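You operate a simulated robot arm through the tools that you are given. There is no shell and no other tool. Be economical: measure what you need, move in short steps, check, and stop when the job is done.

Carry out the task below with a simulated two-armed robot. There is one attempt and no reset: what you move stays moved.

## Task
Screw the grease cup down and wipe up the grease under the big grey housing.
Fine: hold the housing still while you turn; stand it in the white dish; wipe with the pink cloth pad and put the pad back. Set down upright: big grey housing. What is to be rubbed or washed off counts as gone when no trace of it is left.

The check looks at the end state, three seconds after you hand in, the way a careful person would. Anything else that was tipped, shoved, dropped, spilled or broken makes it a failure. Flat cloth is picked up by pressing the open fingertips on it (5 to 10 N) and closing them slowly along it; thin cloth reads only 2 to 8 mm in the jaws.

## Robot
Two 7-joint arms with two-finger parallel grippers on one trunk, on a base that drives. Base frame: it is fixed to the floor where the robot stands at the start and does not move with it; the origin is under the middle of the robot, x ahead of it, y to its left, z up; the surface under the hand at the start is at about z = 850. Readings come in mm, degrees, newtons and seconds.
The left shoulder is at the start at [70, 163, 1195], the right one opposite. With the tool pointing down near the work surface each hand reaches from about 380 to 880 mm from the robot's upright axis, wherever it stands, measured 20 degrees to its own side. Places, roughly: grease cup [500, -200, 1000]; grease in the white bay [500, -200, 900]; pink cloth pad (8x6x5 cm) [500, -600, 900]; white dish [500, 300, 900]. Payload 3.43 kg a hand.
Tool frame (each hand has its own): the origin (TCP) lies between the finger pads and is the grasp point; the fingertips stand 34 mm ahead of it; z points along the fingers, y is the line along which they close. The gripper opens to 128 mm. The fingers are 24 mm wide and 12 mm thick; the gripper's body (48 by 130 mm) begins 96 mm behind the TCP.
Orientation is that of the tool frame in the base frame, as [roll, pitch, yaw] about the fixed x, y, z axes, in that order (R = Rz(yaw) Ry(pitch) Rx(roll)). With the fingers straight down and closing along the base's y, the tool's x points along the base's -x, its y along +y and its z along -z.

## Interface
- The arms move only by the tool servo_tool. It takes "left_moves", "right_moves" or both (then of equal length, played together; a hand with none holds still); each is a list of rows, each an object of numbers (a shift or turn left out is 0, a gripper value left out holds the last): "tx", "ty", "tz": the shift along the tool's x, y, z in mm; "rx", "ry", "rz": the turn, a rotation vector about the tool's x, y, z in degrees. In form: [{"tx": .., "ty": .., "tz": .., "rx": .., "ry": .., "rz": ..}, ...]. A call has 1 to 10 rows; each row is the pose to reach, as a shift and turn from the pose commanded when the call began, along the tool's axes at that moment. "left_grip" and "right_grip" are, for a hand that has rows, the gripper command, from -1 (shut) to 1 (fully open), values between in proportion, set as the call begins (left out, the last holds). Each row takes 0.2 s and may step no farther than 50 mm and 8.6 degrees from the row before; otherwise, or with a gripper value out of range, the whole call is refused. A pose out of reach is approached as far as the arm can. The call stops where the force on the tool passes 40 N (or 10 N more than at its start, if that is more) or the arm is blocked; 0.2 s more then pass. Each finger travels about 153 mm/s and halts on what it meets, pressing with about 25 N; the grip force reading is that of the motor and also rises with nothing between the fingers. The clock runs only during rows and for 0.2 s after the last one: add rows that repeat a pose to give the fingers time. It gives the time, the measured TCP pose, the force on the tool (base axes), the opening and the grip force at its end, in the units of the frame above (readings bear some noise), with the torque about the TCP (base axes, N m) and any sound that the robot's microphone picked up.
- Cameras (640 x 400 px; columns grow to the right, rows downward): "scene" is now at [131.1, -29, 1416.6]; the picture's right is [-0.33, -0.95, 0.00], its down [-0.60, 0.21, -0.77] and it looks along [0.73, -0.25, -0.63] (base axes); focal length 214 px, centre (320, 200). "left" rides on the left gripper at [76, 11, -160] in its tool frame; the picture's right is [-0.15, 0.99, 0.00], its down [-0.88, -0.13, -0.46] and it looks along [-0.45, -0.07, 0.89] (tool axes); focal length 234 px, centre (320, 200). "right" rides on the right gripper at [76, -11, -160] in its tool frame; the picture's right is [0.15, 0.99, 0.00], its down [-0.88, 0.13, -0.46] and it looks along [-0.45, 0.07, 0.89] (tool axes); focal length 234 px, centre (320, 200). There is no depth. A picture from a camera that has moved, and an enlarged one, comes with that camera's place and axes in the base frame and with its lens.
- capture(camera): a new picture of that camera. It takes no simulated time.
- move_column(by): slides the trunk up (or, below 0, down) by that many mm; the arms and the scene camera ride with it, the base frame stays. It gives what a move gives, with no picture.
- steer(legs): drives the robot by 1 to 6 legs, each [ahead, left, turn to the left] in mm, mm and degrees, along the robot's own axes; the way and the turn of a leg run together, so that a leg with both is an arc; at most 1500 mm and 180 degrees a leg. The arms and the cameras ride along, it lands a little off, and it stops where it bumps. It gives what a move gives.
- turn_head(pan, tilt): turns the head with the scene camera to pan (to the left, within 86 degrees either way) and tilt (down, from -29 to 69), counted from straight ahead of the robot. It gives what a move gives.
- enlarge(camera, box): a new picture of the part [left, top, right, bottom] of that camera's present view, enlarged. It takes no simulated time.
- hand_in(): hands the job in; it is judged then, once.

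Work in short steps. Places have to be worked out from the pictures, the camera data and where the tool is seen: move nearer, look again, correct. Check each grasp and each placing, and mend what went wrong. You have 120 turns and 108 pictures in all, those below and enlarged ones among them. Open the grippers and draw the arms clear of the work before you hand the job in, unless the task says otherwise; then end with one line.

The tools are called by a JSON object that holds its "method" and its "body". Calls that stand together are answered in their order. servo_tool: Moves the arms, as the interface text tells. Its arguments: {"type":"object","properties":{"left_moves":{"type":"array"},"left_grip":{"type":"number"},"right_moves":{"type":"array"},"right_grip":{"type":"number"}},"required":[]} The other tools are called the same way: move_column (by) slides the trunk up or down; steer (legs) drives the base; turn_head (pan, tilt) turns the head that bears the scene camera; capture (camera) takes a picture; enlarge (camera, box) takes an enlarged picture of a part of a camera's view; hand_in () hands the job in.

At the start:

```text
clock: 0.0
left_tcp_pos: [638.3, 42.5, 1257.6]
left_tool_rot: [179.9, -0.1, 180.0]
left_wrist_force: [-0.7, 0.3, -0.6]
left_wrist_torque: [0.02, -0.01, -0.01]
left_grip_width: 128.0
left_grip_force: 0.0
right_tcp_pos: [488.1, -477.9, 1360.6]
right_tool_rot: [179.9, 0.0, -180.0]
right_wrist_force: [0.5, 0.1, 0.1]
right_wrist_torque: [0.0, 0.0, 0.03]
right_grip_width: 128.4
right_grip_force: 0.0
trunk travel left (down, up): [-675.0, 265.0]
robot x, y, heading: [0.2, 4.1, -0.0]
head pan, tilt: [-19.0, 39.4]
```

scene: 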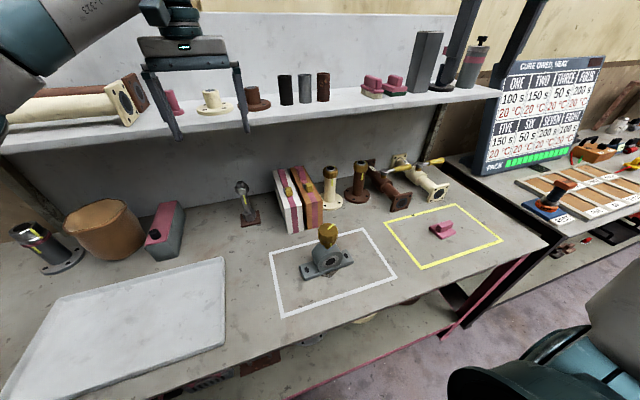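
right: 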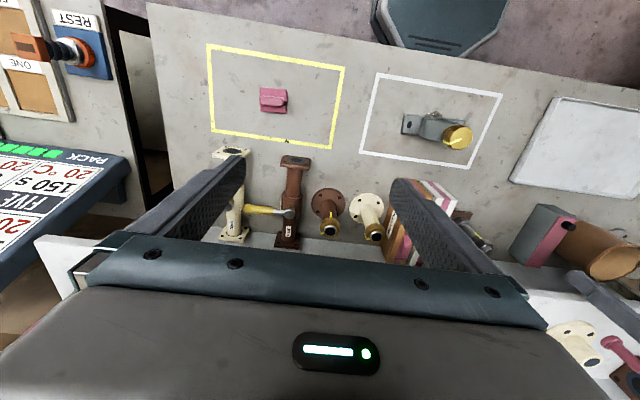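
left: 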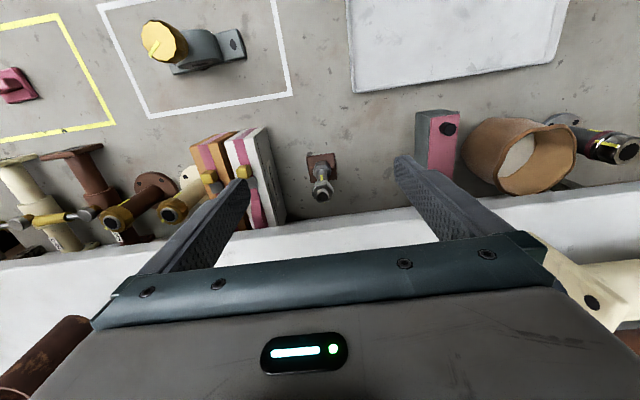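

I'll look closer at the housing, pad and dish first.

{"method": "enlarge", "body": {"camera": "scene", "box": [260, 200, 400, 320]}}

{"method": "enlarge", "body": {"camera": "right", "box": [200, 40, 520, 200]}}

{"method": "enlarge", "body": {"camera": "scene", "box": [380, 190, 520, 280]}}

```text
3.33 times, centred on (330, 260) of scene
camera zoom: at [131.1, -29.0, 1416.6], right [-0.33, -0.95, 0.0], down [-0.6, 0.21, -0.77], along [0.73, -0.25, -0.63], focal length 715 px, centre (287, 0)
```

zoom: 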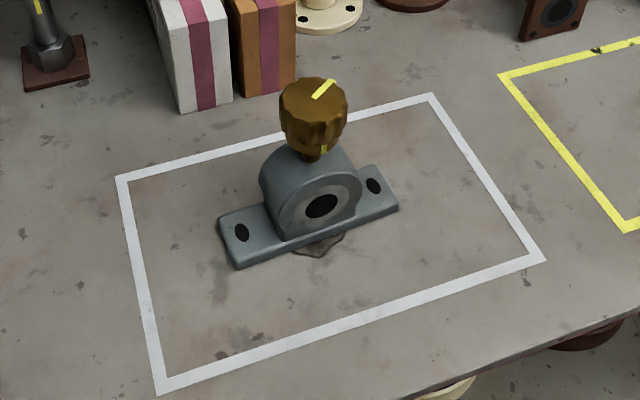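

```text
2.00 times, centred on (360, 120) of right
camera zoom: at [413.5, -487.0, 1520.2], right [-0.15, 0.99, 0.0], down [0.88, 0.13, 0.46], along [0.45, 0.07, -0.89], focal length 468 px, centre (240, 360)
```

zoom: 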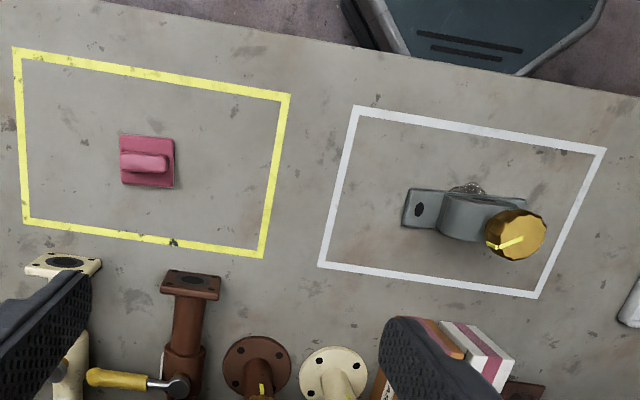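

```text
4.44 times, centred on (450, 235) of scene
camera zoom: at [131.1, -29.0, 1416.6], right [-0.33, -0.95, 0.0], down [-0.6, 0.21, -0.77], along [0.73, -0.25, -0.63], focal length 953 px, centre (-258, 44)
```

zoom: 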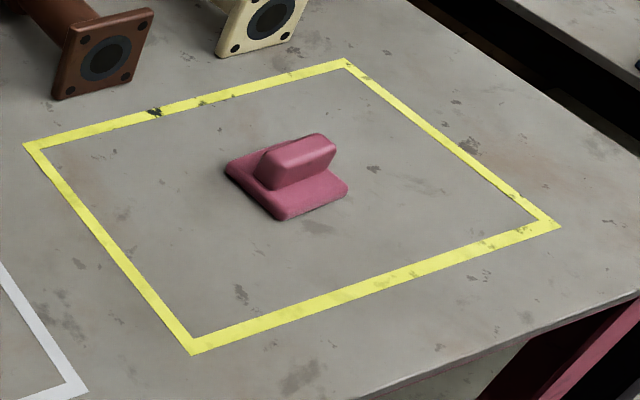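

The housing's base is centred near (480,-170), its bore at z≈905, and the cup's top is near z≈1020. I bring the left hand round so that it points to -y and 25° down, with the fingers closing along x, staying high and left of the housing.

{"method": "servo_tool", "body": {"left_moves": [{"tx": 16, "ty": 6, "tz": 5, "rx": 3.885, "ry": 3.885, "rz": -6.108}, {"tx": 32, "ty": 12, "tz": 10, "rx": 7.77, "ry": 7.77, "rz": -12.216}, {"tx": 48, "ty": 18, "tz": 15, "rx": 11.655, "ry": 11.655, "rz": -18.324}, {"tx": 64, "ty": 24, "tz": 20, "rx": 15.54, "ry": 15.54, "rz": -24.432}, {"tx": 80, "ty": 30, "tz": 25, "rx": 19.425, "ry": 19.425, "rz": -30.54}, {"tx": 96, "ty": 36, "tz": 30, "rx": 23.31, "ry": 23.31, "rz": -36.648}, {"tx": 112, "ty": 42, "tz": 35, "rx": 27.195, "ry": 27.195, "rz": -42.756}, {"tx": 128, "ty": 48, "tz": 40, "rx": 31.08, "ry": 31.08, "rz": -48.864}, {"tx": 144, "ty": 54, "tz": 45, "rx": 34.965, "ry": 34.965, "rz": -54.972}, {"tx": 158, "ty": 60, "tz": 50, "rx": 38.85, "ry": 38.85, "rz": -61.08}]}}

{"method": "servo_tool", "body": {"left_moves": [{"rx": 3.885, "ry": 3.885, "rz": -6.108}, {"rx": 7.77, "ry": 7.77, "rz": -12.216}, {"rx": 11.655, "ry": 11.655, "rz": -18.324}, {"rx": 11.655, "ry": 11.655, "rz": -18.324}, {"rx": 11.655, "ry": 11.655, "rz": -18.324}]}}

{"method": "capture", "body": {"camera": "scene"}}

{"method": "capture", "body": {"camera": "left"}}

```text
clock: 2.2
left_tcp_pos: [479.4, 104.8, 1207.0]
left_tool_rot: [-164.9, -50.7, -121.2]
left_wrist_force: [0.2, -0.3, -0.4]
left_wrist_torque: [-0.01, -0.01, 0.04]
left_grip_width: 128.3
left_grip_force: 0.0
right_tcp_pos: [487.2, -475.2, 1361.8]
right_tool_rot: [-179.9, 0.0, -179.9]
right_wrist_force: [0.0, 0.1, 0.5]
right_wrist_torque: [-0.03, -0.02, 0.01]
right_grip_width: 128.0
right_grip_force: 0.0
trunk travel left (down, up): [-675.0, 265.0]
robot x, y, heading: [-2.1, -1.2, -0.2]
head pan, tilt: [-19.0, 39.4]
```

```text
clock: 3.4
left_tcp_pos: [479.9, 103.3, 1207.8]
left_tool_rot: [179.8, -65.0, -89.8]
left_wrist_force: [0.9, 0.3, 0.5]
left_wrist_torque: [0.02, -0.01, -0.01]
left_grip_width: 128.0
left_grip_force: 0.0
right_tcp_pos: [488.5, -477.9, 1360.5]
right_tool_rot: [-179.9, 0.0, -179.9]
right_wrist_force: [0.4, 0.2, -0.1]
right_wrist_torque: [0.0, -0.02, -0.04]
right_grip_width: 128.1
right_grip_force: 0.2
trunk travel left (down, up): [-675.0, 265.0]
robot x, y, heading: [2.2, 2.0, 0.1]
head pan, tilt: [-19.0, 39.4]
```

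```text
101 pictures are left
camera scene: at [131.0, -28.9, 1416.6], right [-0.33, -0.95, 0.0], down [-0.6, 0.21, -0.77], along [0.73, -0.25, -0.63], focal length 214 px, centre (320, 200)
```

scene: 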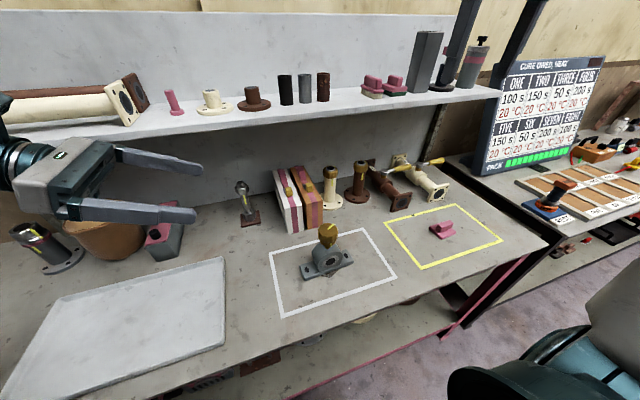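

```text
100 pictures are left
camera left: at [469.9, 215.7, 1342.2], right [-0.99, 0.06, -0.13], down [0.13, 0.79, -0.61], along [0.07, -0.62, -0.79], focal length 234 px, centre (320, 200)
```

left: 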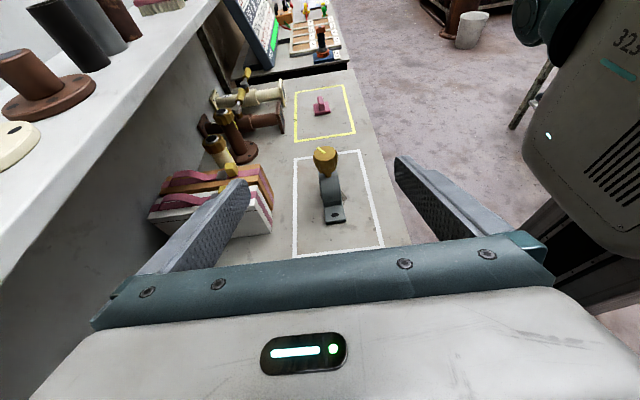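

The left camera confirms the housing's left end at about (481,-93). Lowering the left hand to the pre-grasp at about (480,-30,975).

{"method": "servo_tool", "body": {"left_moves": [{"tx": -26, "tz": 36.5}, {"tx": -52, "tz": 73}, {"tx": -77.5, "tz": 109.5}, {"tx": -103, "tz": 146}, {"tx": -129, "tz": 182.5}, {"tx": -155, "tz": 219}, {"tx": -155, "tz": 219}]}}

{"method": "capture", "body": {"camera": "left"}}

{"method": "enlarge", "body": {"camera": "scene", "box": [200, 180, 420, 320]}}

```text
clock: 5.0
left_tcp_pos: [474.4, -33.2, 974.7]
left_tool_rot: [-179.8, -64.9, -90.2]
left_wrist_force: [-1.2, -0.3, 0.2]
left_wrist_torque: [0.0, -0.05, -0.05]
left_grip_width: 128.0
left_grip_force: 0.1
right_tcp_pos: [480.2, -481.4, 1361.9]
right_tool_rot: [179.8, 0.3, 179.9]
right_wrist_force: [0.5, -0.4, -0.1]
right_wrist_torque: [0.01, 0.02, 0.01]
right_grip_width: 128.0
right_grip_force: 0.0
trunk travel left (down, up): [-675.0, 265.0]
robot x, y, heading: [1.2, -3.2, 0.3]
head pan, tilt: [-19.0, 39.4]
```

```text
99 pictures are left
camera left: at [462.5, 79.4, 1110.1], right [-0.99, 0.06, -0.14], down [0.13, 0.79, -0.6], along [0.07, -0.61, -0.79], focal length 234 px, centre (320, 200)
```

left: 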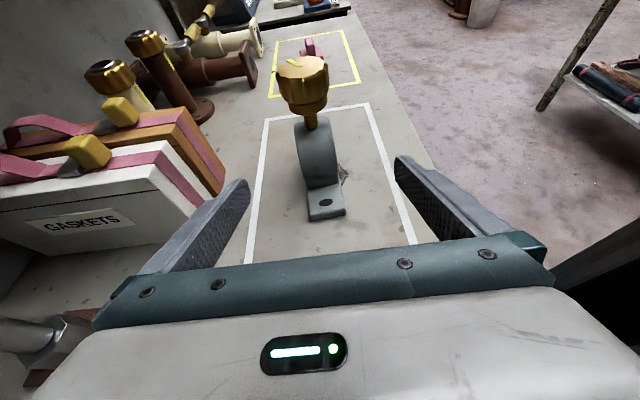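

```text
2.86 times, centred on (310, 250) of scene
camera zoom: at [122.8, -33.7, 1417.1], right [-0.32, -0.95, -0.01], down [-0.6, 0.21, -0.78], along [0.73, -0.25, -0.63], focal length 613 px, centre (349, 57)
```

zoom: 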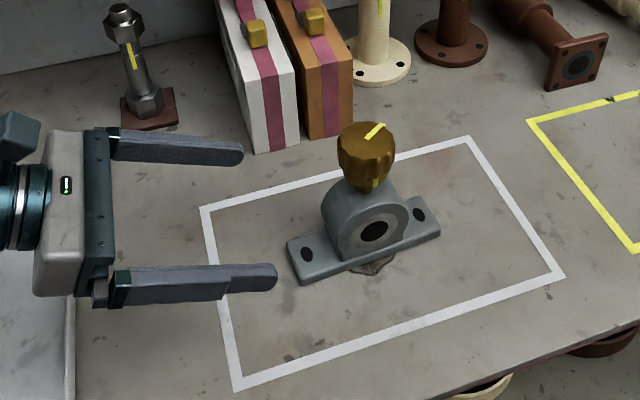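

The housing sits on the approach line (column ~320). Moving in along the fingers about 146 mm, then I'll check before closing.

{"method": "servo_tool", "body": {"left_moves": [{"tz": 36, "tx": -1}, {"tz": 72, "tx": -2}, {"tz": 110, "tx": -3}, {"tz": 144, "tx": -3}, {"tz": 144, "tx": -3}]}}

{"method": "capture", "body": {"camera": "left"}}

{"method": "enlarge", "body": {"camera": "scene", "box": [230, 180, 430, 310]}}

```text
clock: 6.4
left_tcp_pos: [511.5, -68.1, 939.8]
left_tool_rot: [-167.8, -62.0, -94.5]
left_wrist_force: [-0.4, -0.9, -1.0]
left_wrist_torque: [0.0, 0.02, -0.04]
left_grip_width: 128.0
left_grip_force: 0.0
right_tcp_pos: [506.9, -413.0, 1361.6]
right_tool_rot: [179.2, 0.8, -175.2]
right_wrist_force: [0.4, -1.3, 0.2]
right_wrist_torque: [0.09, 0.12, 0.02]
right_grip_width: 127.7
right_grip_force: 0.1
trunk travel left (down, up): [-675.0, 265.0]
robot x, y, heading: [2.2, 38.6, 4.6]
head pan, tilt: [-19.0, 39.4]
stopped in row 5 (left hand): the arm was blocked; the commanded pose is now the measured one
```

```text
97 pictures are left
camera left: at [474.6, 34.8, 1079.1], right [-0.97, -0.04, -0.23], down [0.09, 0.83, -0.56], along [0.21, -0.56, -0.8], focal length 234 px, centre (320, 200)
```

left: 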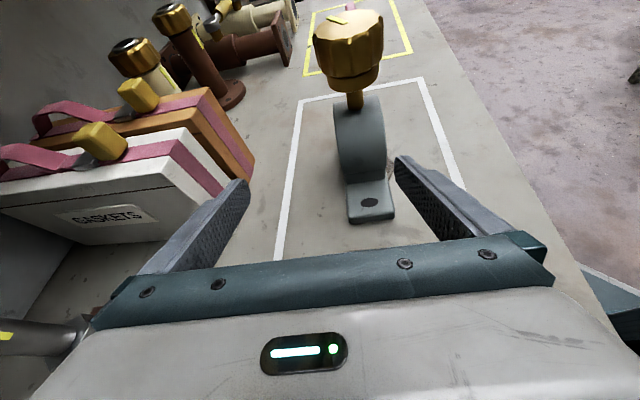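

```text
3.08 times, centred on (330, 245) of scene
camera zoom: at [111.7, 2.2, 1418.2], right [-0.24, -0.97, -0.02], down [-0.6, 0.17, -0.78], along [0.76, -0.18, -0.63], focal length 660 px, centre (289, 62)
```

zoom: 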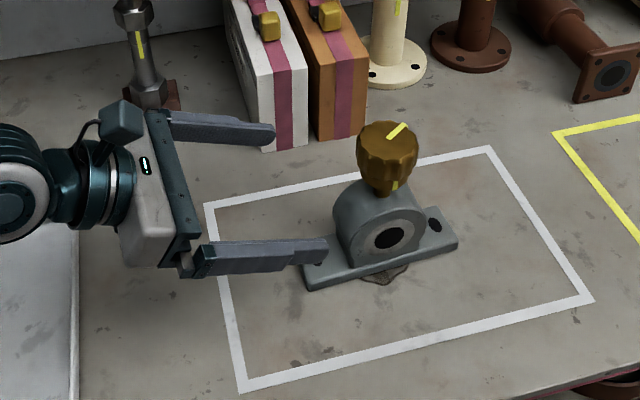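

The arm got blocked and nudged the base (39 mm left, 4.6°), with no force at the hand. I look at the left arm to find what it touches.

{"method": "turn_head", "body": {"pan": 45, "tilt": 55}}

{"method": "capture", "body": {"camera": "scene"}}

```text
clock: 7.7
left_tcp_pos: [510.7, -69.1, 943.1]
left_tool_rot: [-167.4, -62.4, -94.8]
left_wrist_force: [0.4, 0.3, 0.1]
left_wrist_torque: [0.0, 0.03, -0.03]
left_grip_width: 128.2
left_grip_force: 0.0
right_tcp_pos: [506.3, -409.6, 1366.9]
right_tool_rot: [179.5, 1.0, -175.2]
right_wrist_force: [-0.5, 0.1, -0.3]
right_wrist_torque: [0.03, -0.01, -0.01]
right_grip_width: 128.0
right_grip_force: 0.0
trunk travel left (down, up): [-675.0, 265.0]
robot x, y, heading: [-3.0, 39.5, 4.9]
head pan, tilt: [45.0, 55.0]
```

```text
95 pictures are left
camera scene: at [74.1, 81.8, 1398.1], right [0.76, -0.65, 0.01], down [-0.52, -0.62, -0.59], along [0.38, 0.45, -0.81], focal length 214 px, centre (320, 200)
```

scene: 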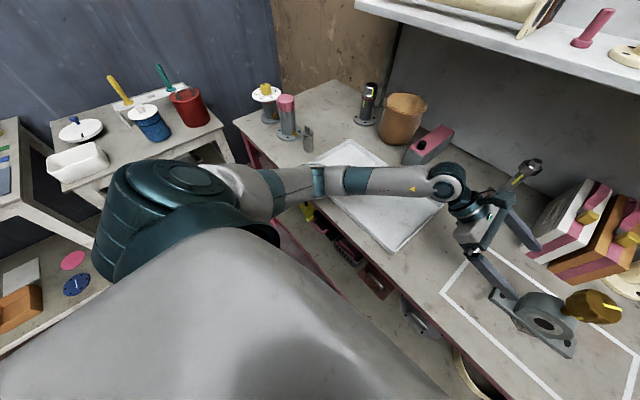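

The forearm/elbow hangs low over the table edge and dish, which probably is the contact. I retreat along the fingers, then raise the trunk so the arm comes in from above.

{"method": "servo_tool", "body": {"left_moves": [{"tz": -40, "tx": 10}, {"tz": -80, "tx": 30}, {"tz": -100, "tx": 60}, {"tz": -100, "tx": 90}]}}

{"method": "move_column", "body": {"by": 180}}

{"method": "capture", "body": {"camera": "scene"}}

```text
clock: 8.7
left_tcp_pos: [502.8, -20.8, 1058.9]
left_tool_rot: [-170.2, -63.1, -93.1]
left_wrist_force: [-1.2, 0.0, -0.6]
left_wrist_torque: [0.08, -0.03, 0.08]
left_grip_width: 128.0
left_grip_force: 0.0
right_tcp_pos: [518.3, -404.8, 1362.1]
right_tool_rot: [179.8, 0.3, -175.7]
right_wrist_force: [-1.3, -1.3, -1.0]
right_wrist_torque: [0.06, -0.1, 0.01]
right_grip_width: 127.9
right_grip_force: 0.1
trunk travel left (down, up): [-675.0, 265.0]
robot x, y, heading: [1.5, 37.6, 4.6]
head pan, tilt: [45.0, 55.0]
```

```text
clock: 10.7
left_tcp_pos: [504.8, -18.7, 1237.4]
left_tool_rot: [-170.9, -63.2, -92.4]
left_wrist_force: [0.2, 0.3, 0.1]
left_wrist_torque: [0.01, 0.01, 0.0]
left_grip_width: 128.2
left_grip_force: 0.0
right_tcp_pos: [524.3, -401.3, 1540.8]
right_tool_rot: [-180.0, -0.1, -175.5]
right_wrist_force: [-0.7, -0.6, -0.2]
right_wrist_torque: [0.0, 0.0, 0.01]
right_grip_width: 128.0
right_grip_force: 0.0
trunk travel left (down, up): [-855.0, 85.0]
robot x, y, heading: [3.1, 38.8, 4.7]
head pan, tilt: [45.0, 55.0]
```

```text
94 pictures are left
camera scene: at [96.8, 93.8, 1574.9], right [0.76, -0.65, 0.0], down [-0.53, -0.62, -0.57], along [0.37, 0.44, -0.82], focal length 214 px, centre (320, 200)
```

scene: 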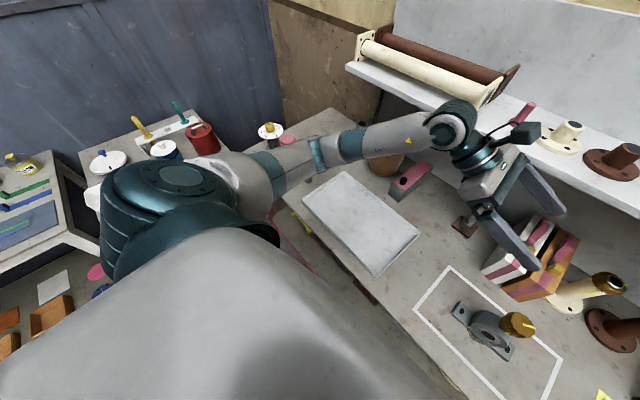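

Now straighten the heading and back up 60 mm to unfold the arm a little more.

{"method": "steer", "body": {"legs": [[-60, 0, -4.7]]}}

{"method": "turn_head", "body": {"pan": 0, "tilt": 55}}

{"method": "capture", "body": {"camera": "scene"}}

```text
clock: 11.7
left_tcp_pos: [449.0, -59.4, 1232.6]
left_tool_rot: [-171.7, -63.3, -96.2]
left_wrist_force: [1.3, 1.0, -0.9]
left_wrist_torque: [-0.02, 0.03, -0.07]
left_grip_width: 128.1
left_grip_force: 0.0
right_tcp_pos: [437.8, -442.2, 1537.7]
right_tool_rot: [-179.9, -0.5, 179.8]
right_wrist_force: [0.5, 0.9, -0.3]
right_wrist_torque: [-0.04, 0.15, 0.0]
right_grip_width: 128.0
right_grip_force: 0.1
trunk travel left (down, up): [-855.0, 85.0]
robot x, y, heading: [-63.6, 34.1, -0.0]
head pan, tilt: [45.0, 55.0]
```

```text
clock: 12.8
left_tcp_pos: [441.3, -59.7, 1236.8]
left_tool_rot: [-171.0, -63.2, -96.9]
left_wrist_force: [0.5, 0.1, -0.3]
left_wrist_torque: [-0.03, 0.04, -0.02]
left_grip_width: 128.1
left_grip_force: 0.1
right_tcp_pos: [429.4, -443.9, 1539.8]
right_tool_rot: [-179.9, -0.2, 179.7]
right_wrist_force: [-0.5, 0.6, 0.1]
right_wrist_torque: [0.0, 0.0, 0.01]
right_grip_width: 127.8
right_grip_force: 0.1
trunk travel left (down, up): [-855.0, 85.0]
robot x, y, heading: [-63.7, 35.7, -0.1]
head pan, tilt: [0.0, 55.0]
```

```text
93 pictures are left
camera scene: at [64.0, 33.1, 1574.8], right [0.0, -1.0, 0.0], down [-0.82, 0.0, -0.57], along [0.57, 0.0, -0.82], focal length 214 px, centre (320, 200)
```

scene: 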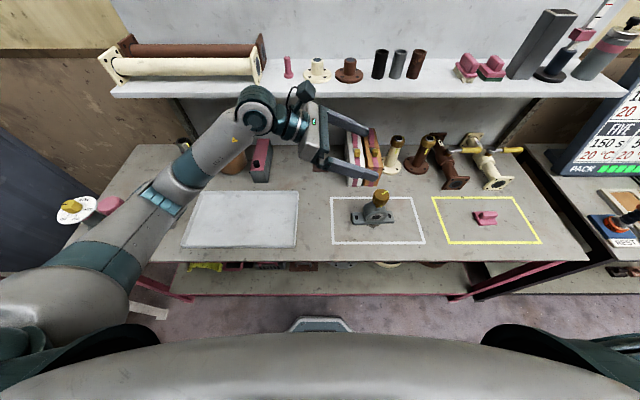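

Now I re-level the left hand and lower it to the pre-grasp at about (480,-30,985), from the raised trunk.

{"method": "servo_tool", "body": {"left_moves": [{"tx": -40, "ty": -3.6, "tz": 14.5, "rx": -0.5, "ry": 0.25, "rz": -0.5}, {"tx": -80, "ty": -7.2, "tz": 29, "rx": -0.9, "ry": 0.5, "rz": -1}, {"tx": -120, "ty": -10.8, "tz": 43.6, "rx": -1.4, "ry": 0.75, "rz": -1.5}, {"tx": -160, "ty": -14.4, "tz": 58, "rx": -1.9, "ry": 1, "rz": -2}, {"tx": -200, "ty": -18, "tz": 72.6, "rx": -2.4, "ry": 1.3, "rz": -2.5}, {"tx": -240, "ty": -21.7, "tz": 87.3, "rx": -2.8, "ry": 1.5, "rz": -3.1}, {"tx": -240, "ty": -21.7, "tz": 87.3, "rx": -2.8, "ry": 1.5, "rz": -3.1}]}}

{"method": "capture", "body": {"camera": "scene"}}

{"method": "capture", "body": {"camera": "left"}}

```text
clock: 14.4
left_tcp_pos: [478.3, -31.5, 984.5]
left_tool_rot: [-179.6, -65.0, -90.3]
left_wrist_force: [-0.6, -0.7, 0.1]
left_wrist_torque: [0.01, 0.02, 0.03]
left_grip_width: 127.6
left_grip_force: 0.1
right_tcp_pos: [425.7, -443.3, 1539.9]
right_tool_rot: [-180.0, 0.0, 179.8]
right_wrist_force: [0.0, -0.4, -0.5]
right_wrist_torque: [0.02, 0.02, -0.01]
right_grip_width: 127.9
right_grip_force: 0.0
trunk travel left (down, up): [-855.0, 85.0]
robot x, y, heading: [-64.5, 36.3, -0.1]
head pan, tilt: [0.0, 55.0]
```

```text
92 pictures are left
camera scene: at [61.8, 32.5, 1575.0], right [0.0, -1.0, 0.0], down [-0.82, 0.0, -0.57], along [0.57, 0.0, -0.82], focal length 214 px, centre (320, 200)
```

scene: 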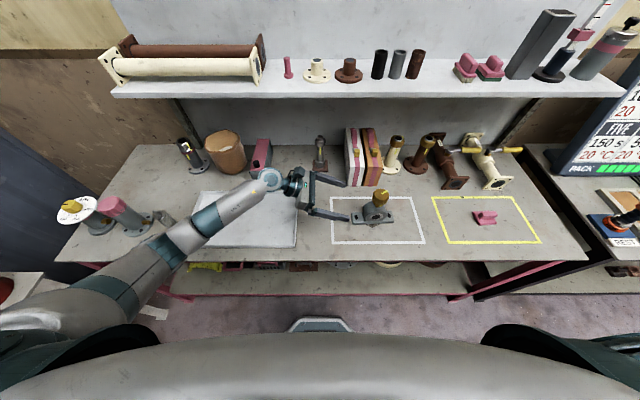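

```text
91 pictures are left
camera left: at [467.2, 81.7, 1120.5], right [-0.99, 0.06, -0.13], down [0.13, 0.79, -0.6], along [0.07, -0.62, -0.79], focal length 234 px, centre (320, 200)
```

left: 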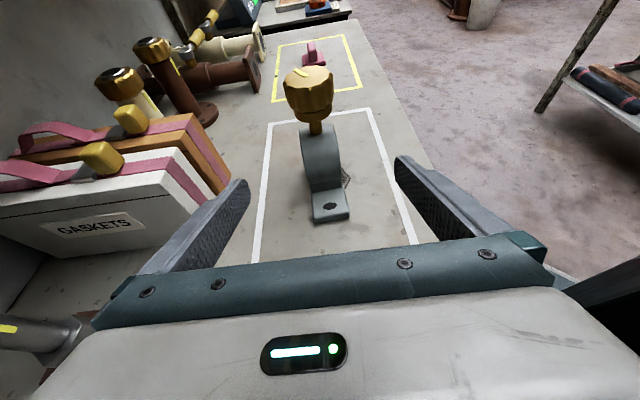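

Aligned again. Advancing in two stages, watching for a blockage.

{"method": "servo_tool", "body": {"left_moves": [{"tz": 30, "tx": -2}, {"tz": 60, "tx": -4}, {"tz": 80, "tx": -6}, {"tz": 80, "tx": -6}]}}

{"method": "capture", "body": {"camera": "scene"}}

```text
clock: 15.4
left_tcp_pos: [479.2, -99.8, 945.8]
left_tool_rot: [-179.8, -65.0, -90.3]
left_wrist_force: [0.3, -0.2, -0.9]
left_wrist_torque: [-0.02, 0.02, 0.02]
left_grip_width: 128.2
left_grip_force: 0.0
right_tcp_pos: [426.1, -443.1, 1540.4]
right_tool_rot: [180.0, -0.1, 179.8]
right_wrist_force: [0.0, 0.2, -0.1]
right_wrist_torque: [0.02, 0.01, -0.01]
right_grip_width: 127.9
right_grip_force: 0.0
trunk travel left (down, up): [-855.0, 85.0]
robot x, y, heading: [-61.0, 33.3, -0.0]
head pan, tilt: [0.0, 55.0]
```

```text
90 pictures are left
camera scene: at [62.1, 32.8, 1575.0], right [0.0, -1.0, 0.0], down [-0.82, 0.0, -0.57], along [0.57, 0.0, -0.82], focal length 214 px, centre (320, 200)
```

scene: 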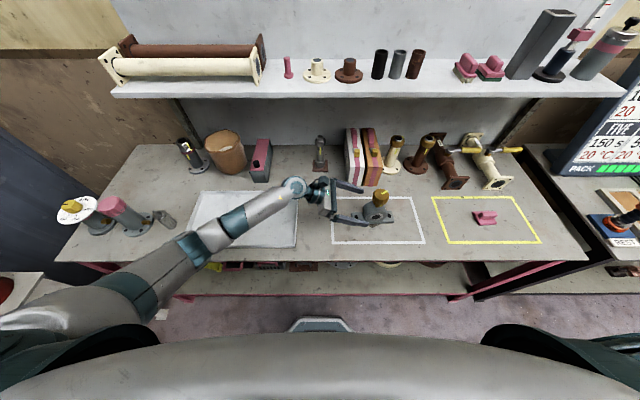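

No disturbance. Advance the remaining ~68 mm.

{"method": "servo_tool", "body": {"left_moves": [{"tz": 25, "tx": -2}, {"tz": 50, "tx": -4}, {"tz": 70, "tx": -5}, {"tz": 70, "tx": -5}]}}

{"method": "capture", "body": {"camera": "left"}}

{"method": "enlarge", "body": {"camera": "scene", "box": [160, 150, 440, 325]}}

```text
clock: 16.4
left_tcp_pos: [478.6, -160.9, 912.4]
left_tool_rot: [-179.7, -64.9, -90.2]
left_wrist_force: [0.6, 0.6, 0.4]
left_wrist_torque: [-0.04, 0.04, -0.02]
left_grip_width: 127.9
left_grip_force: 0.0
right_tcp_pos: [426.4, -444.1, 1541.5]
right_tool_rot: [180.0, 0.0, 179.8]
right_wrist_force: [-0.4, -0.5, 0.9]
right_wrist_torque: [0.01, -0.03, 0.0]
right_grip_width: 128.1
right_grip_force: 0.0
trunk travel left (down, up): [-855.0, 85.0]
robot x, y, heading: [-60.5, 35.3, -0.2]
head pan, tilt: [0.0, 55.0]
```

```text
89 pictures are left
camera left: at [467.5, -48.8, 1047.7], right [-0.99, 0.06, -0.14], down [0.13, 0.79, -0.6], along [0.07, -0.62, -0.79], focal length 234 px, centre (320, 200)
```

left: 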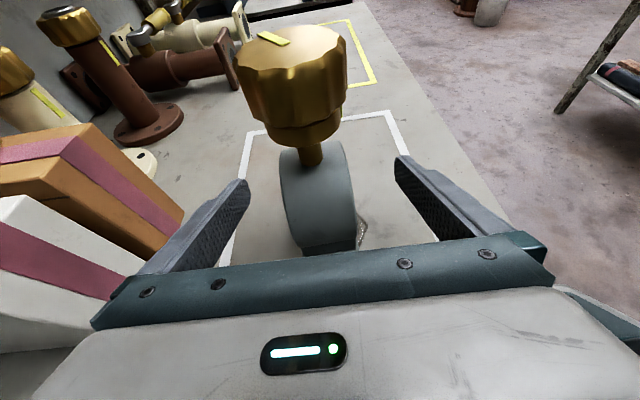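

```text
2.29 times, centred on (300, 238) of scene
camera zoom: at [62.1, 32.8, 1575.0], right [0.0, -1.0, 0.0], down [-0.82, 0.0, -0.57], along [0.57, 0.0, -0.82], focal length 490 px, centre (366, 114)
```

zoom: 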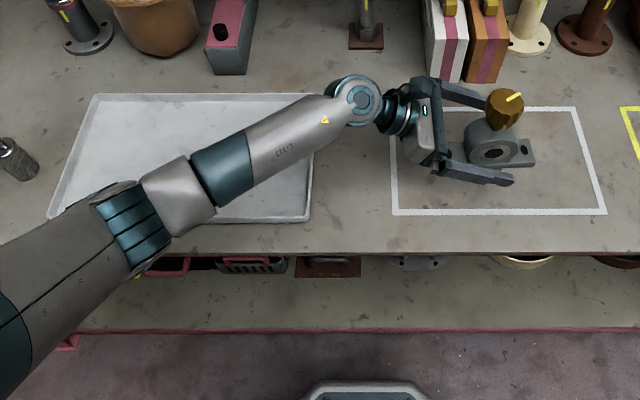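

The fingers straddle the housing's body. Closing the left gripper.

{"method": "servo_tool", "body": {"left_moves": [{}, {}, {}, {}], "left_grip": -1}}

{"method": "enlarge", "body": {"camera": "scene", "box": [320, 170, 440, 245]}}

```text
clock: 17.4
left_tcp_pos: [479.9, -161.0, 913.2]
left_tool_rot: [-179.6, -64.9, -90.3]
left_wrist_force: [1.2, -0.7, 1.4]
left_wrist_torque: [0.06, 0.1, 0.16]
left_grip_width: 45.8
left_grip_force: 25.2
right_tcp_pos: [427.7, -444.6, 1539.2]
right_tool_rot: [180.0, 0.0, 179.8]
right_wrist_force: [-0.6, -0.6, 0.1]
right_wrist_torque: [-0.02, 0.01, -0.02]
right_grip_width: 128.0
right_grip_force: 0.1
trunk travel left (down, up): [-855.0, 85.0]
robot x, y, heading: [-59.7, 35.6, -0.0]
head pan, tilt: [0.0, 55.0]
```

```text
5.33 times, centred on (380, 208) of scene
camera zoom: at [62.2, 32.4, 1575.0], right [0.0, -1.0, 0.0], down [-0.82, 0.0, -0.57], along [0.57, 0.0, -0.82], focal length 1144 px, centre (0, 160)
```

zoom: 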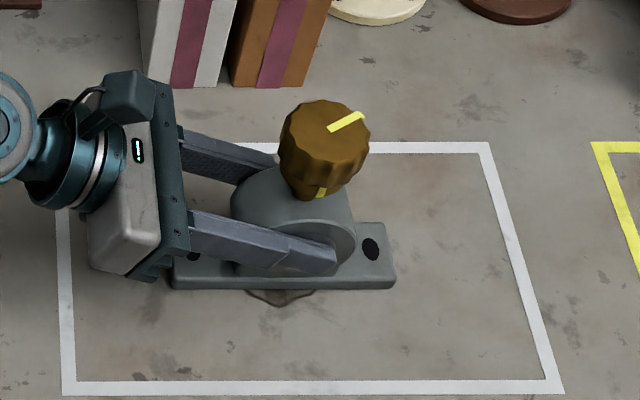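

Left holds the housing (45.8 mm, 25 N). Triangulated cup top is at about (479,-168,1006); I bring the right hand over it, stopping high to check.

{"method": "servo_tool", "body": {"right_moves": [{"tx": -5, "ty": 30, "tz": 35}, {"tx": -10, "ty": 60, "tz": 70}, {"tx": -15, "ty": 90, "tz": 105}, {"tx": -20, "ty": 120, "tz": 140}, {"tx": -25, "ty": 150, "tz": 175}, {"tx": -31, "ty": 180, "tz": 210}, {"tx": -36, "ty": 207, "tz": 245}, {"tx": -41, "ty": 230, "tz": 285}, {"tx": -46, "ty": 255, "tz": 325}, {"tx": -51, "ty": 276, "tz": 360}], "right_grip": 0.3}}

{"method": "capture", "body": {"camera": "right"}}

{"method": "enlarge", "body": {"camera": "scene", "box": [280, 130, 480, 255]}}

```text
clock: 19.6
left_tcp_pos: [478.9, -162.3, 912.8]
left_tool_rot: [-179.8, -64.9, -90.3]
left_wrist_force: [-1.5, -1.7, 3.8]
left_wrist_torque: [-0.34, 0.2, -0.26]
left_grip_width: 45.8
left_grip_force: 25.2
right_tcp_pos: [479.5, -168.0, 1182.3]
right_tool_rot: [180.0, -0.1, 179.8]
right_wrist_force: [0.6, 0.7, 0.0]
right_wrist_torque: [-0.03, 0.04, -0.03]
right_grip_width: 83.0
right_grip_force: 0.1
trunk travel left (down, up): [-855.0, 85.0]
robot x, y, heading: [-61.2, 32.3, -0.3]
head pan, tilt: [0.0, 55.0]
```

```text
86 pictures are left
camera right: at [404.6, -176.5, 1341.8], right [-0.14, 0.99, 0.0], down [0.88, 0.13, 0.46], along [0.45, 0.06, -0.89], focal length 234 px, centre (320, 200)
```

right: 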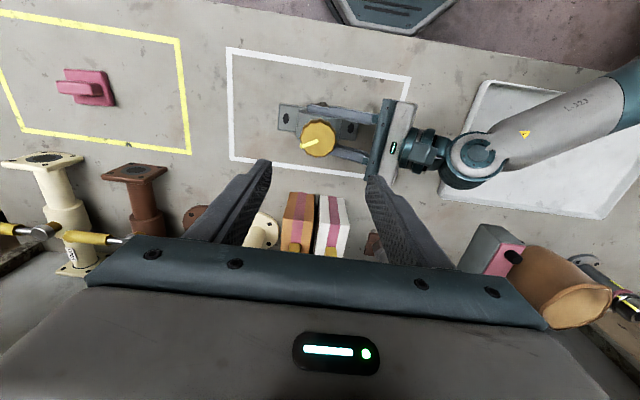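

```text
3.20 times, centred on (380, 192) of scene
camera zoom: at [62.8, 33.3, 1575.0], right [0.0, -1.0, 0.0], down [-0.82, 0.0, -0.57], along [0.57, 0.0, -0.82], focal length 686 px, centre (128, 224)
```

zoom: 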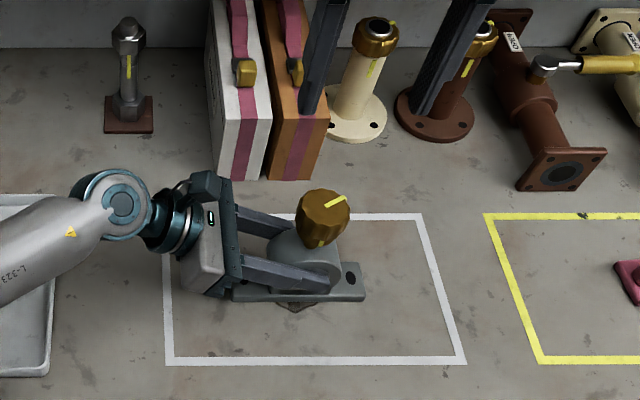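

Cup centre is at about (477.5,-169.5). I descend partway while turning the hand 80° counter-clockwise for a long stroke.

{"method": "servo_tool", "body": {"right_moves": [{"tz": 13, "rz": -8}, {"tz": 26, "rz": -16}, {"tz": 39, "rz": -24}, {"tz": 52, "rz": -32}, {"tz": 65, "rz": -40}, {"tz": 78, "rz": -48}, {"tz": 91, "rz": -56, "tx": 1}, {"tz": 104, "rz": -64, "tx": 1}, {"tz": 117, "rz": -72, "tx": 1, "ty": -1}, {"tz": 125, "rz": -80, "tx": 2, "ty": -1.5}]}}

{"method": "capture", "body": {"camera": "right"}}

{"method": "enlarge", "body": {"camera": "scene", "box": [280, 130, 480, 255]}}

```text
clock: 21.8
left_tcp_pos: [478.9, -161.0, 914.1]
left_tool_rot: [-179.7, -64.9, -90.3]
left_wrist_force: [-0.8, -1.0, 2.3]
left_wrist_torque: [-0.58, 0.22, 0.11]
left_grip_width: 46.0
left_grip_force: 25.0
right_tcp_pos: [473.7, -177.7, 1062.9]
right_tool_rot: [180.0, 0.0, -100.1]
right_wrist_force: [-0.3, -0.4, -1.2]
right_wrist_torque: [0.02, 0.03, 0.03]
right_grip_width: 83.2
right_grip_force: 0.1
right hand out of reach, approached as far as the arm can: row 9, 10
trunk travel left (down, up): [-855.0, 85.0]
robot x, y, heading: [-60.9, 34.2, -0.2]
head pan, tilt: [0.0, 55.0]
```

```text
84 pictures are left
camera right: at [471.6, -253.9, 1221.9], right [-1.0, 0.03, 0.0], down [0.03, 0.89, 0.46], along [0.01, 0.46, -0.89], focal length 234 px, centre (320, 200)
```

right: 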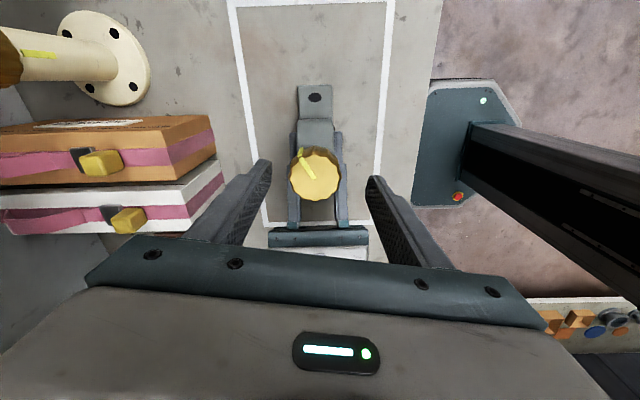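

```text
3.20 times, centred on (380, 192) of scene
camera zoom: at [61.9, 32.8, 1575.0], right [0.0, -1.0, 0.0], down [-0.82, 0.0, -0.57], along [0.57, 0.0, -0.82], focal length 686 px, centre (128, 224)
```

zoom: 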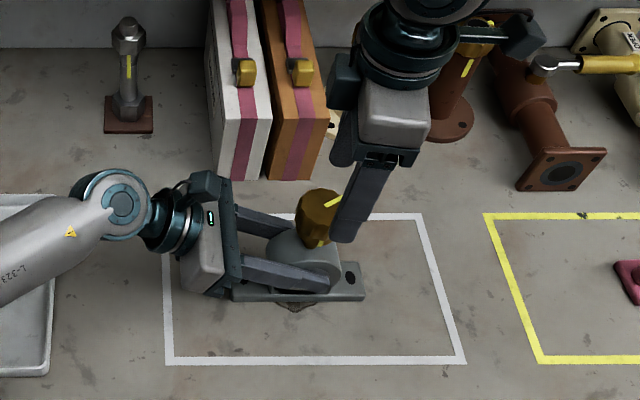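

The last few degrees were out of reach. I rotate back 22° and check where the hand lands before descending.

{"method": "servo_tool", "body": {"right_moves": [{"rz": 7}, {"rz": 14}, {"rz": 22}, {"rz": 22}]}}

```text
clock: 22.8
left_tcp_pos: [478.2, -161.1, 912.6]
left_tool_rot: [-179.6, -64.9, -90.3]
left_wrist_force: [-0.9, -0.1, 2.6]
left_wrist_torque: [-0.33, 0.21, 0.02]
left_grip_width: 45.8
left_grip_force: 25.4
right_tcp_pos: [471.8, -178.3, 1061.1]
right_tool_rot: [-179.9, 0.0, -122.2]
right_wrist_force: [0.5, -0.7, 0.1]
right_wrist_torque: [0.04, 0.02, 0.0]
right_grip_width: 83.2
right_grip_force: 0.2
trunk travel left (down, up): [-855.0, 85.0]
robot x, y, heading: [-58.3, 34.7, 0.0]
head pan, tilt: [0.0, 55.0]
```

Centre over the cup, then descend to TCP z≈1002.

{"method": "servo_tool", "body": {"right_moves": [{"tx": -10.8, "ty": -0.6}, {"tx": -10.8, "ty": -0.6, "tz": 20}, {"tx": -10.8, "ty": -0.6, "tz": 40}, {"tx": -10.8, "ty": -0.6, "tz": 59}, {"tx": -10.8, "ty": -0.6, "tz": 59}]}}

{"method": "capture", "body": {"camera": "right"}}

{"method": "enlarge", "body": {"camera": "left", "box": [160, 0, 480, 200]}}

```text
clock: 24.0
left_tcp_pos: [479.1, -160.6, 911.8]
left_tool_rot: [-179.8, -65.0, -90.2]
left_wrist_force: [0.4, 0.3, 3.4]
left_wrist_torque: [-0.02, 0.24, 0.01]
left_grip_width: 46.0
left_grip_force: 25.2
right_tcp_pos: [465.3, -198.6, 1037.4]
right_tool_rot: [-179.9, -0.1, -122.2]
right_wrist_force: [-1.0, 0.5, -0.2]
right_wrist_torque: [0.0, 0.01, -0.02]
right_grip_width: 83.4
right_grip_force: 0.0
right hand out of reach, approached as far as the arm can: row 1, 2, 3, 4, 5
trunk travel left (down, up): [-855.0, 85.0]
robot x, y, heading: [-58.5, 34.9, -0.1]
head pan, tilt: [0.0, 55.0]
```

```text
82 pictures are left
camera right: at [435.8, -267.5, 1196.2], right [-0.91, 0.4, 0.0], down [0.36, 0.81, 0.46], along [0.18, 0.42, -0.89], focal length 234 px, centre (320, 200)
```

right: 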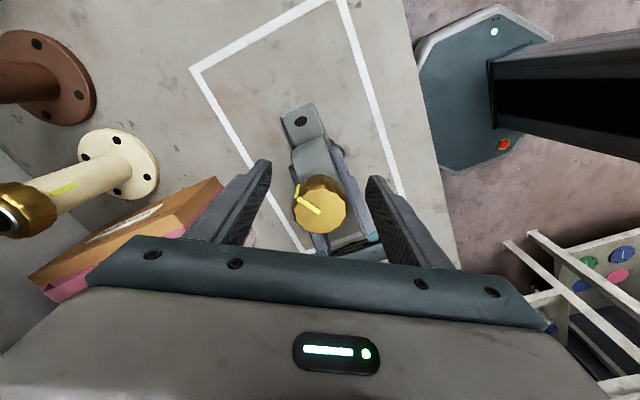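

```text
2.00 times, centred on (320, 100) of left
camera zoom: at [467.4, -48.6, 1047.9], right [-0.99, 0.06, -0.13], down [0.13, 0.79, -0.6], along [0.07, -0.62, -0.79], focal length 468 px, centre (320, 400)
```

zoom: 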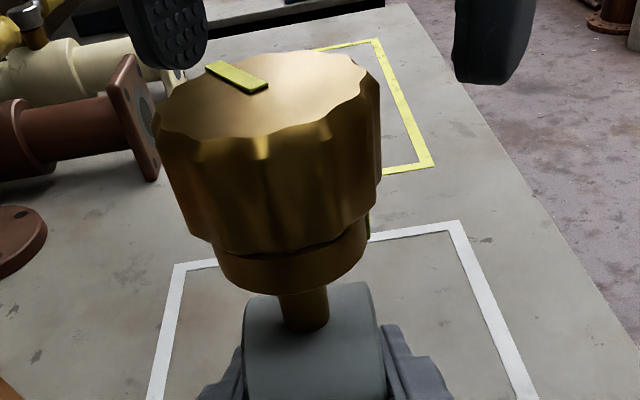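

The right arm hits a limit at this yaw. I rise a little and turn back to yaw 180, recentring on the cup, to test reach there.

{"method": "servo_tool", "body": {"right_moves": [{"tz": -20, "rz": 0}, {"tz": -35, "rz": 8}, {"tz": -35, "rz": 16}, {"tz": -35, "rz": 24}, {"tz": -35, "rz": 32}, {"tz": -35, "rz": 40}, {"tz": -35, "rz": 48}, {"tz": -35, "rz": 56}, {"tz": -35, "rz": 58}]}}

```text
clock: 26.0
left_tcp_pos: [479.8, -161.9, 912.4]
left_tool_rot: [-179.8, -64.9, -90.3]
left_wrist_force: [0.6, 0.7, 2.8]
left_wrist_torque: [0.03, 0.23, -0.01]
left_grip_width: 46.1
left_grip_force: 24.9
right_tcp_pos: [464.6, -198.5, 1071.9]
right_tool_rot: [-179.9, -0.1, 179.7]
right_wrist_force: [-0.7, 0.0, -0.1]
right_wrist_torque: [0.01, 0.02, -0.02]
right_grip_width: 83.2
right_grip_force: 0.2
trunk travel left (down, up): [-855.0, 85.0]
robot x, y, heading: [-61.4, 32.1, -0.3]
head pan, tilt: [0.0, 55.0]
```

Recentre over the cup at (478,-169.5) and descend at this yaw.

{"method": "servo_tool", "body": {"right_moves": [{"tx": -13.5, "ty": 29}, {"tx": -13.5, "ty": 29, "tz": 0}, {"tx": -13.5, "ty": 29, "tz": 30}, {"tx": -13.5, "ty": 29, "tz": 55}, {"tx": -13.5, "ty": 29, "tz": 69}, {"tx": -13.5, "ty": 29, "tz": 69}]}}

{"method": "capture", "body": {"camera": "right"}}

{"method": "capture", "body": {"camera": "scene"}}

```text
clock: 27.2
left_tcp_pos: [478.6, -161.0, 911.5]
left_tool_rot: [-179.7, -64.8, -90.2]
left_wrist_force: [-0.4, 0.7, 4.2]
left_wrist_torque: [0.78, 0.73, 0.08]
left_grip_width: 45.8
left_grip_force: 25.1
right_tcp_pos: [467.7, -192.9, 1042.8]
right_tool_rot: [179.4, 0.7, 179.8]
right_wrist_force: [-3.9, -0.7, 12.5]
right_wrist_torque: [0.54, 0.21, 0.03]
right_grip_width: 83.1
right_grip_force: 0.1
right hand out of reach, approached as far as the arm can: row 3, 4, 5
trunk travel left (down, up): [-855.0, 85.0]
robot x, y, heading: [-60.3, 31.4, -0.1]
head pan, tilt: [0.0, 55.0]
stopped in row 5 (right hand): the force on the tool passed its limit at 50 N (the readings are from after the stop); the commanded pose is now the measured one
```

```text
80 pictures are left
camera right: at [390.2, -204.4, 1201.9], right [-0.14, 0.99, 0.01], down [0.88, 0.12, 0.47], along [0.46, 0.07, -0.88], focal length 234 px, centre (320, 200)
```

right: 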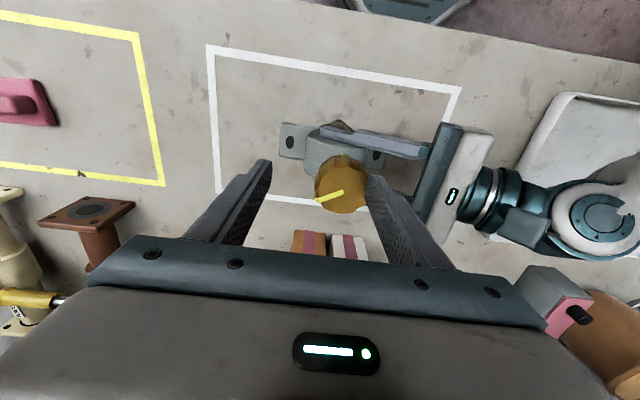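

```text
79 pictures are left
camera scene: at [60.5, 33.2, 1575.3], right [0.0, -1.0, 0.0], down [-0.82, 0.0, -0.57], along [0.57, 0.0, -0.82], focal length 214 px, centre (320, 200)
```

scene: 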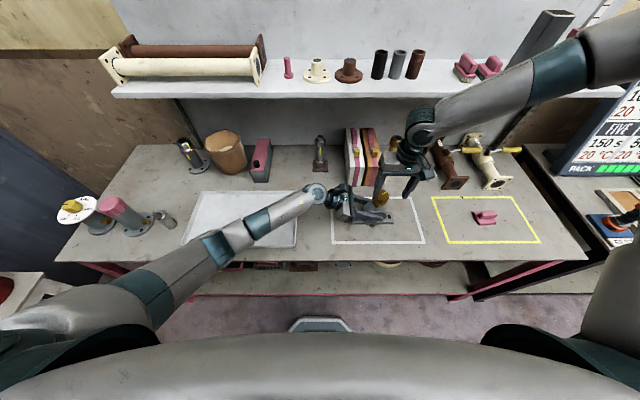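

The finger touched the cup's edge because the arm couldn't get over. I rise clear, and check the cup and arm posture.

{"method": "servo_tool", "body": {"right_moves": [{"tz": -40}, {"tz": -80}, {"tz": -120}, {"tz": -150}, {"tz": -150}]}}

{"method": "enlarge", "body": {"camera": "left", "box": [160, 0, 480, 200]}}

{"method": "turn_head", "body": {"pan": -30, "tilt": 35}}

{"method": "capture", "body": {"camera": "scene"}}

```text
clock: 28.4
left_tcp_pos: [477.9, -161.2, 912.9]
left_tool_rot: [-179.5, -64.9, -90.4]
left_wrist_force: [-0.6, -2.6, 12.0]
left_wrist_torque: [-0.35, 0.5, 0.2]
left_grip_width: 45.7
left_grip_force: 25.1
right_tcp_pos: [465.8, -194.6, 1194.5]
right_tool_rot: [179.6, 0.6, 179.7]
right_wrist_force: [-0.6, 0.6, -0.1]
right_wrist_torque: [0.01, 0.0, -0.02]
right_grip_width: 83.2
right_grip_force: 0.2
trunk travel left (down, up): [-855.0, 85.0]
robot x, y, heading: [-61.5, 35.1, -0.3]
head pan, tilt: [0.0, 55.0]
```

```text
2.00 times, centred on (320, 100) of left
camera zoom: at [467.3, -49.1, 1047.9], right [-0.99, 0.06, -0.14], down [0.13, 0.79, -0.6], along [0.07, -0.61, -0.79], focal length 468 px, centre (320, 400)
```

zoom: 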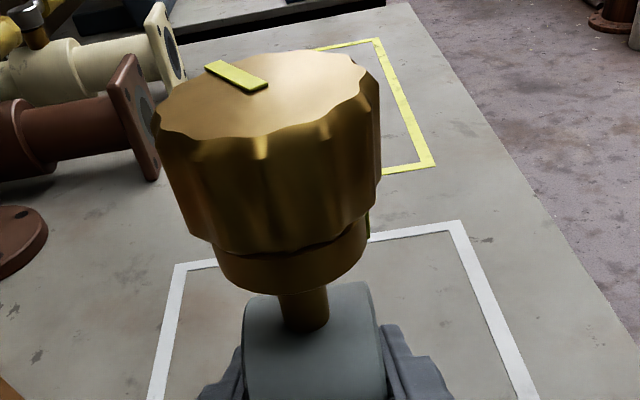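

```text
clock: 29.4
left_tcp_pos: [477.2, -161.4, 912.5]
left_tool_rot: [-179.4, -64.9, -90.4]
left_wrist_force: [1.9, -4.6, 15.8]
left_wrist_torque: [-0.34, 0.46, -0.02]
left_grip_width: 45.9
left_grip_force: 24.8
right_tcp_pos: [466.1, -195.4, 1192.8]
right_tool_rot: [179.4, 0.6, 179.8]
right_wrist_force: [0.1, -0.1, 0.4]
right_wrist_torque: [0.02, 0.0, 0.0]
right_grip_width: 83.0
right_grip_force: 0.1
trunk travel left (down, up): [-855.0, 85.0]
robot x, y, heading: [-61.1, 33.9, -0.2]
head pan, tilt: [-30.0, 35.0]
```

```text
77 pictures are left
camera scene: at [64.8, -11.4, 1603.3], right [-0.5, -0.86, 0.0], down [-0.5, 0.29, -0.82], along [0.71, -0.41, -0.57], focal length 214 px, centre (320, 200)
```

scene: 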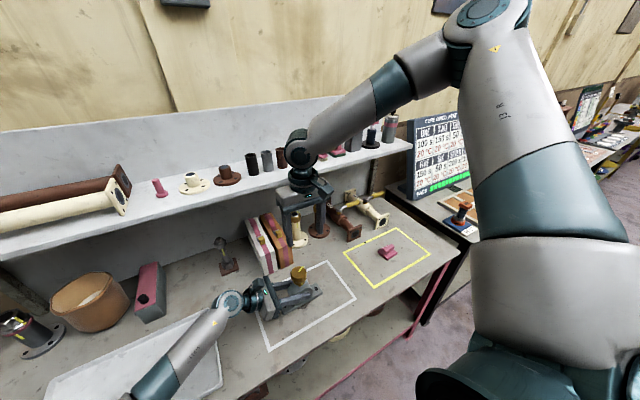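

The right arm's limit goes with height: the raised trunk is too high for it. I'll release the housing, back the left hand out, lower the trunk by 90 mm and drive back 60 mm as a compromise.

{"method": "servo_tool", "body": {"left_moves": [{}, {}, {}], "left_grip": 1}}

{"method": "servo_tool", "body": {"left_moves": [{"tz": -40}, {"tz": -80}, {"tz": -120}, {"tz": -150}, {"tz": -150, "tx": 40}, {"tz": -150, "tx": 80}, {"tz": -150, "tx": 80}]}}

{"method": "move_column", "body": {"by": -90}}

{"method": "steer", "body": {"legs": [[-60, 0, 0]]}}

{"method": "capture", "body": {"camera": "scene"}}

```text
clock: 30.2
left_tcp_pos: [479.3, -161.5, 909.7]
left_tool_rot: [-179.7, -64.7, -90.1]
left_wrist_force: [-0.1, -0.2, 0.1]
left_wrist_torque: [0.0, -0.02, -0.01]
left_grip_width: 127.9
left_grip_force: 0.1
right_tcp_pos: [466.7, -194.9, 1192.8]
right_tool_rot: [179.4, 0.6, 179.8]
right_wrist_force: [0.8, -0.4, -0.4]
right_wrist_torque: [-0.03, -0.03, 0.0]
right_grip_width: 83.3
right_grip_force: 0.0
trunk travel left (down, up): [-855.0, 85.0]
robot x, y, heading: [-59.0, 35.4, -0.4]
head pan, tilt: [-30.0, 35.0]
```

```text
clock: 31.8
left_tcp_pos: [476.5, -58.1, 1049.4]
left_tool_rot: [-179.7, -64.8, -90.3]
left_wrist_force: [0.1, 0.9, 0.3]
left_wrist_torque: [0.02, 0.0, 0.01]
left_grip_width: 128.2
left_grip_force: 0.1
right_tcp_pos: [468.4, -193.7, 1192.1]
right_tool_rot: [179.5, 0.6, 179.8]
right_wrist_force: [0.1, -0.8, 0.7]
right_wrist_torque: [-0.04, 0.0, -0.01]
right_grip_width: 83.1
right_grip_force: 0.1
trunk travel left (down, up): [-855.0, 85.0]
robot x, y, heading: [-62.2, 32.7, -0.2]
head pan, tilt: [-30.0, 35.0]
```

```text
clock: 33.0
left_tcp_pos: [478.1, -59.0, 958.4]
left_tool_rot: [-179.6, -64.9, -90.3]
left_wrist_force: [0.3, 0.3, 0.0]
left_wrist_torque: [0.0, -0.01, 0.01]
left_grip_width: 128.0
left_grip_force: 0.0
right_tcp_pos: [467.4, -195.0, 1102.5]
right_tool_rot: [179.3, 0.6, 179.8]
right_wrist_force: [-0.3, -0.5, 0.7]
right_wrist_torque: [0.01, -0.01, 0.04]
right_grip_width: 83.2
right_grip_force: 0.0
trunk travel left (down, up): [-765.0, 175.0]
robot x, y, heading: [-63.7, 35.8, -0.1]
head pan, tilt: [-30.0, 35.0]
```

```text
clock: 34.0
left_tcp_pos: [420.8, -58.5, 957.1]
left_tool_rot: [-179.9, -64.8, -90.0]
left_wrist_force: [0.0, 0.3, 0.2]
left_wrist_torque: [0.03, 0.02, -0.02]
left_grip_width: 128.0
left_grip_force: 0.1
right_tcp_pos: [410.0, -195.0, 1100.6]
right_tool_rot: [179.5, 0.3, 179.8]
right_wrist_force: [1.2, -0.2, -0.1]
right_wrist_torque: [0.02, -0.01, 0.0]
right_grip_width: 83.1
right_grip_force: 0.1
trunk travel left (down, up): [-765.0, 175.0]
robot x, y, heading: [-120.8, 34.1, -0.2]
head pan, tilt: [-30.0, 35.0]
```

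```text
76 pictures are left
camera scene: at [10.9, -11.2, 1512.7], right [-0.5, -0.86, 0.0], down [-0.5, 0.29, -0.82], along [0.71, -0.41, -0.58], focal length 214 px, centre (320, 200)
```

scene: 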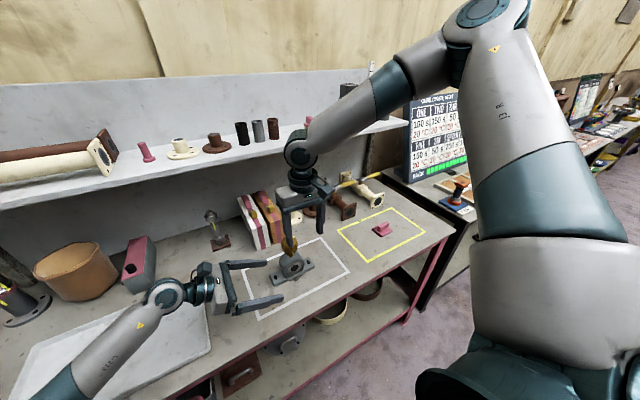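

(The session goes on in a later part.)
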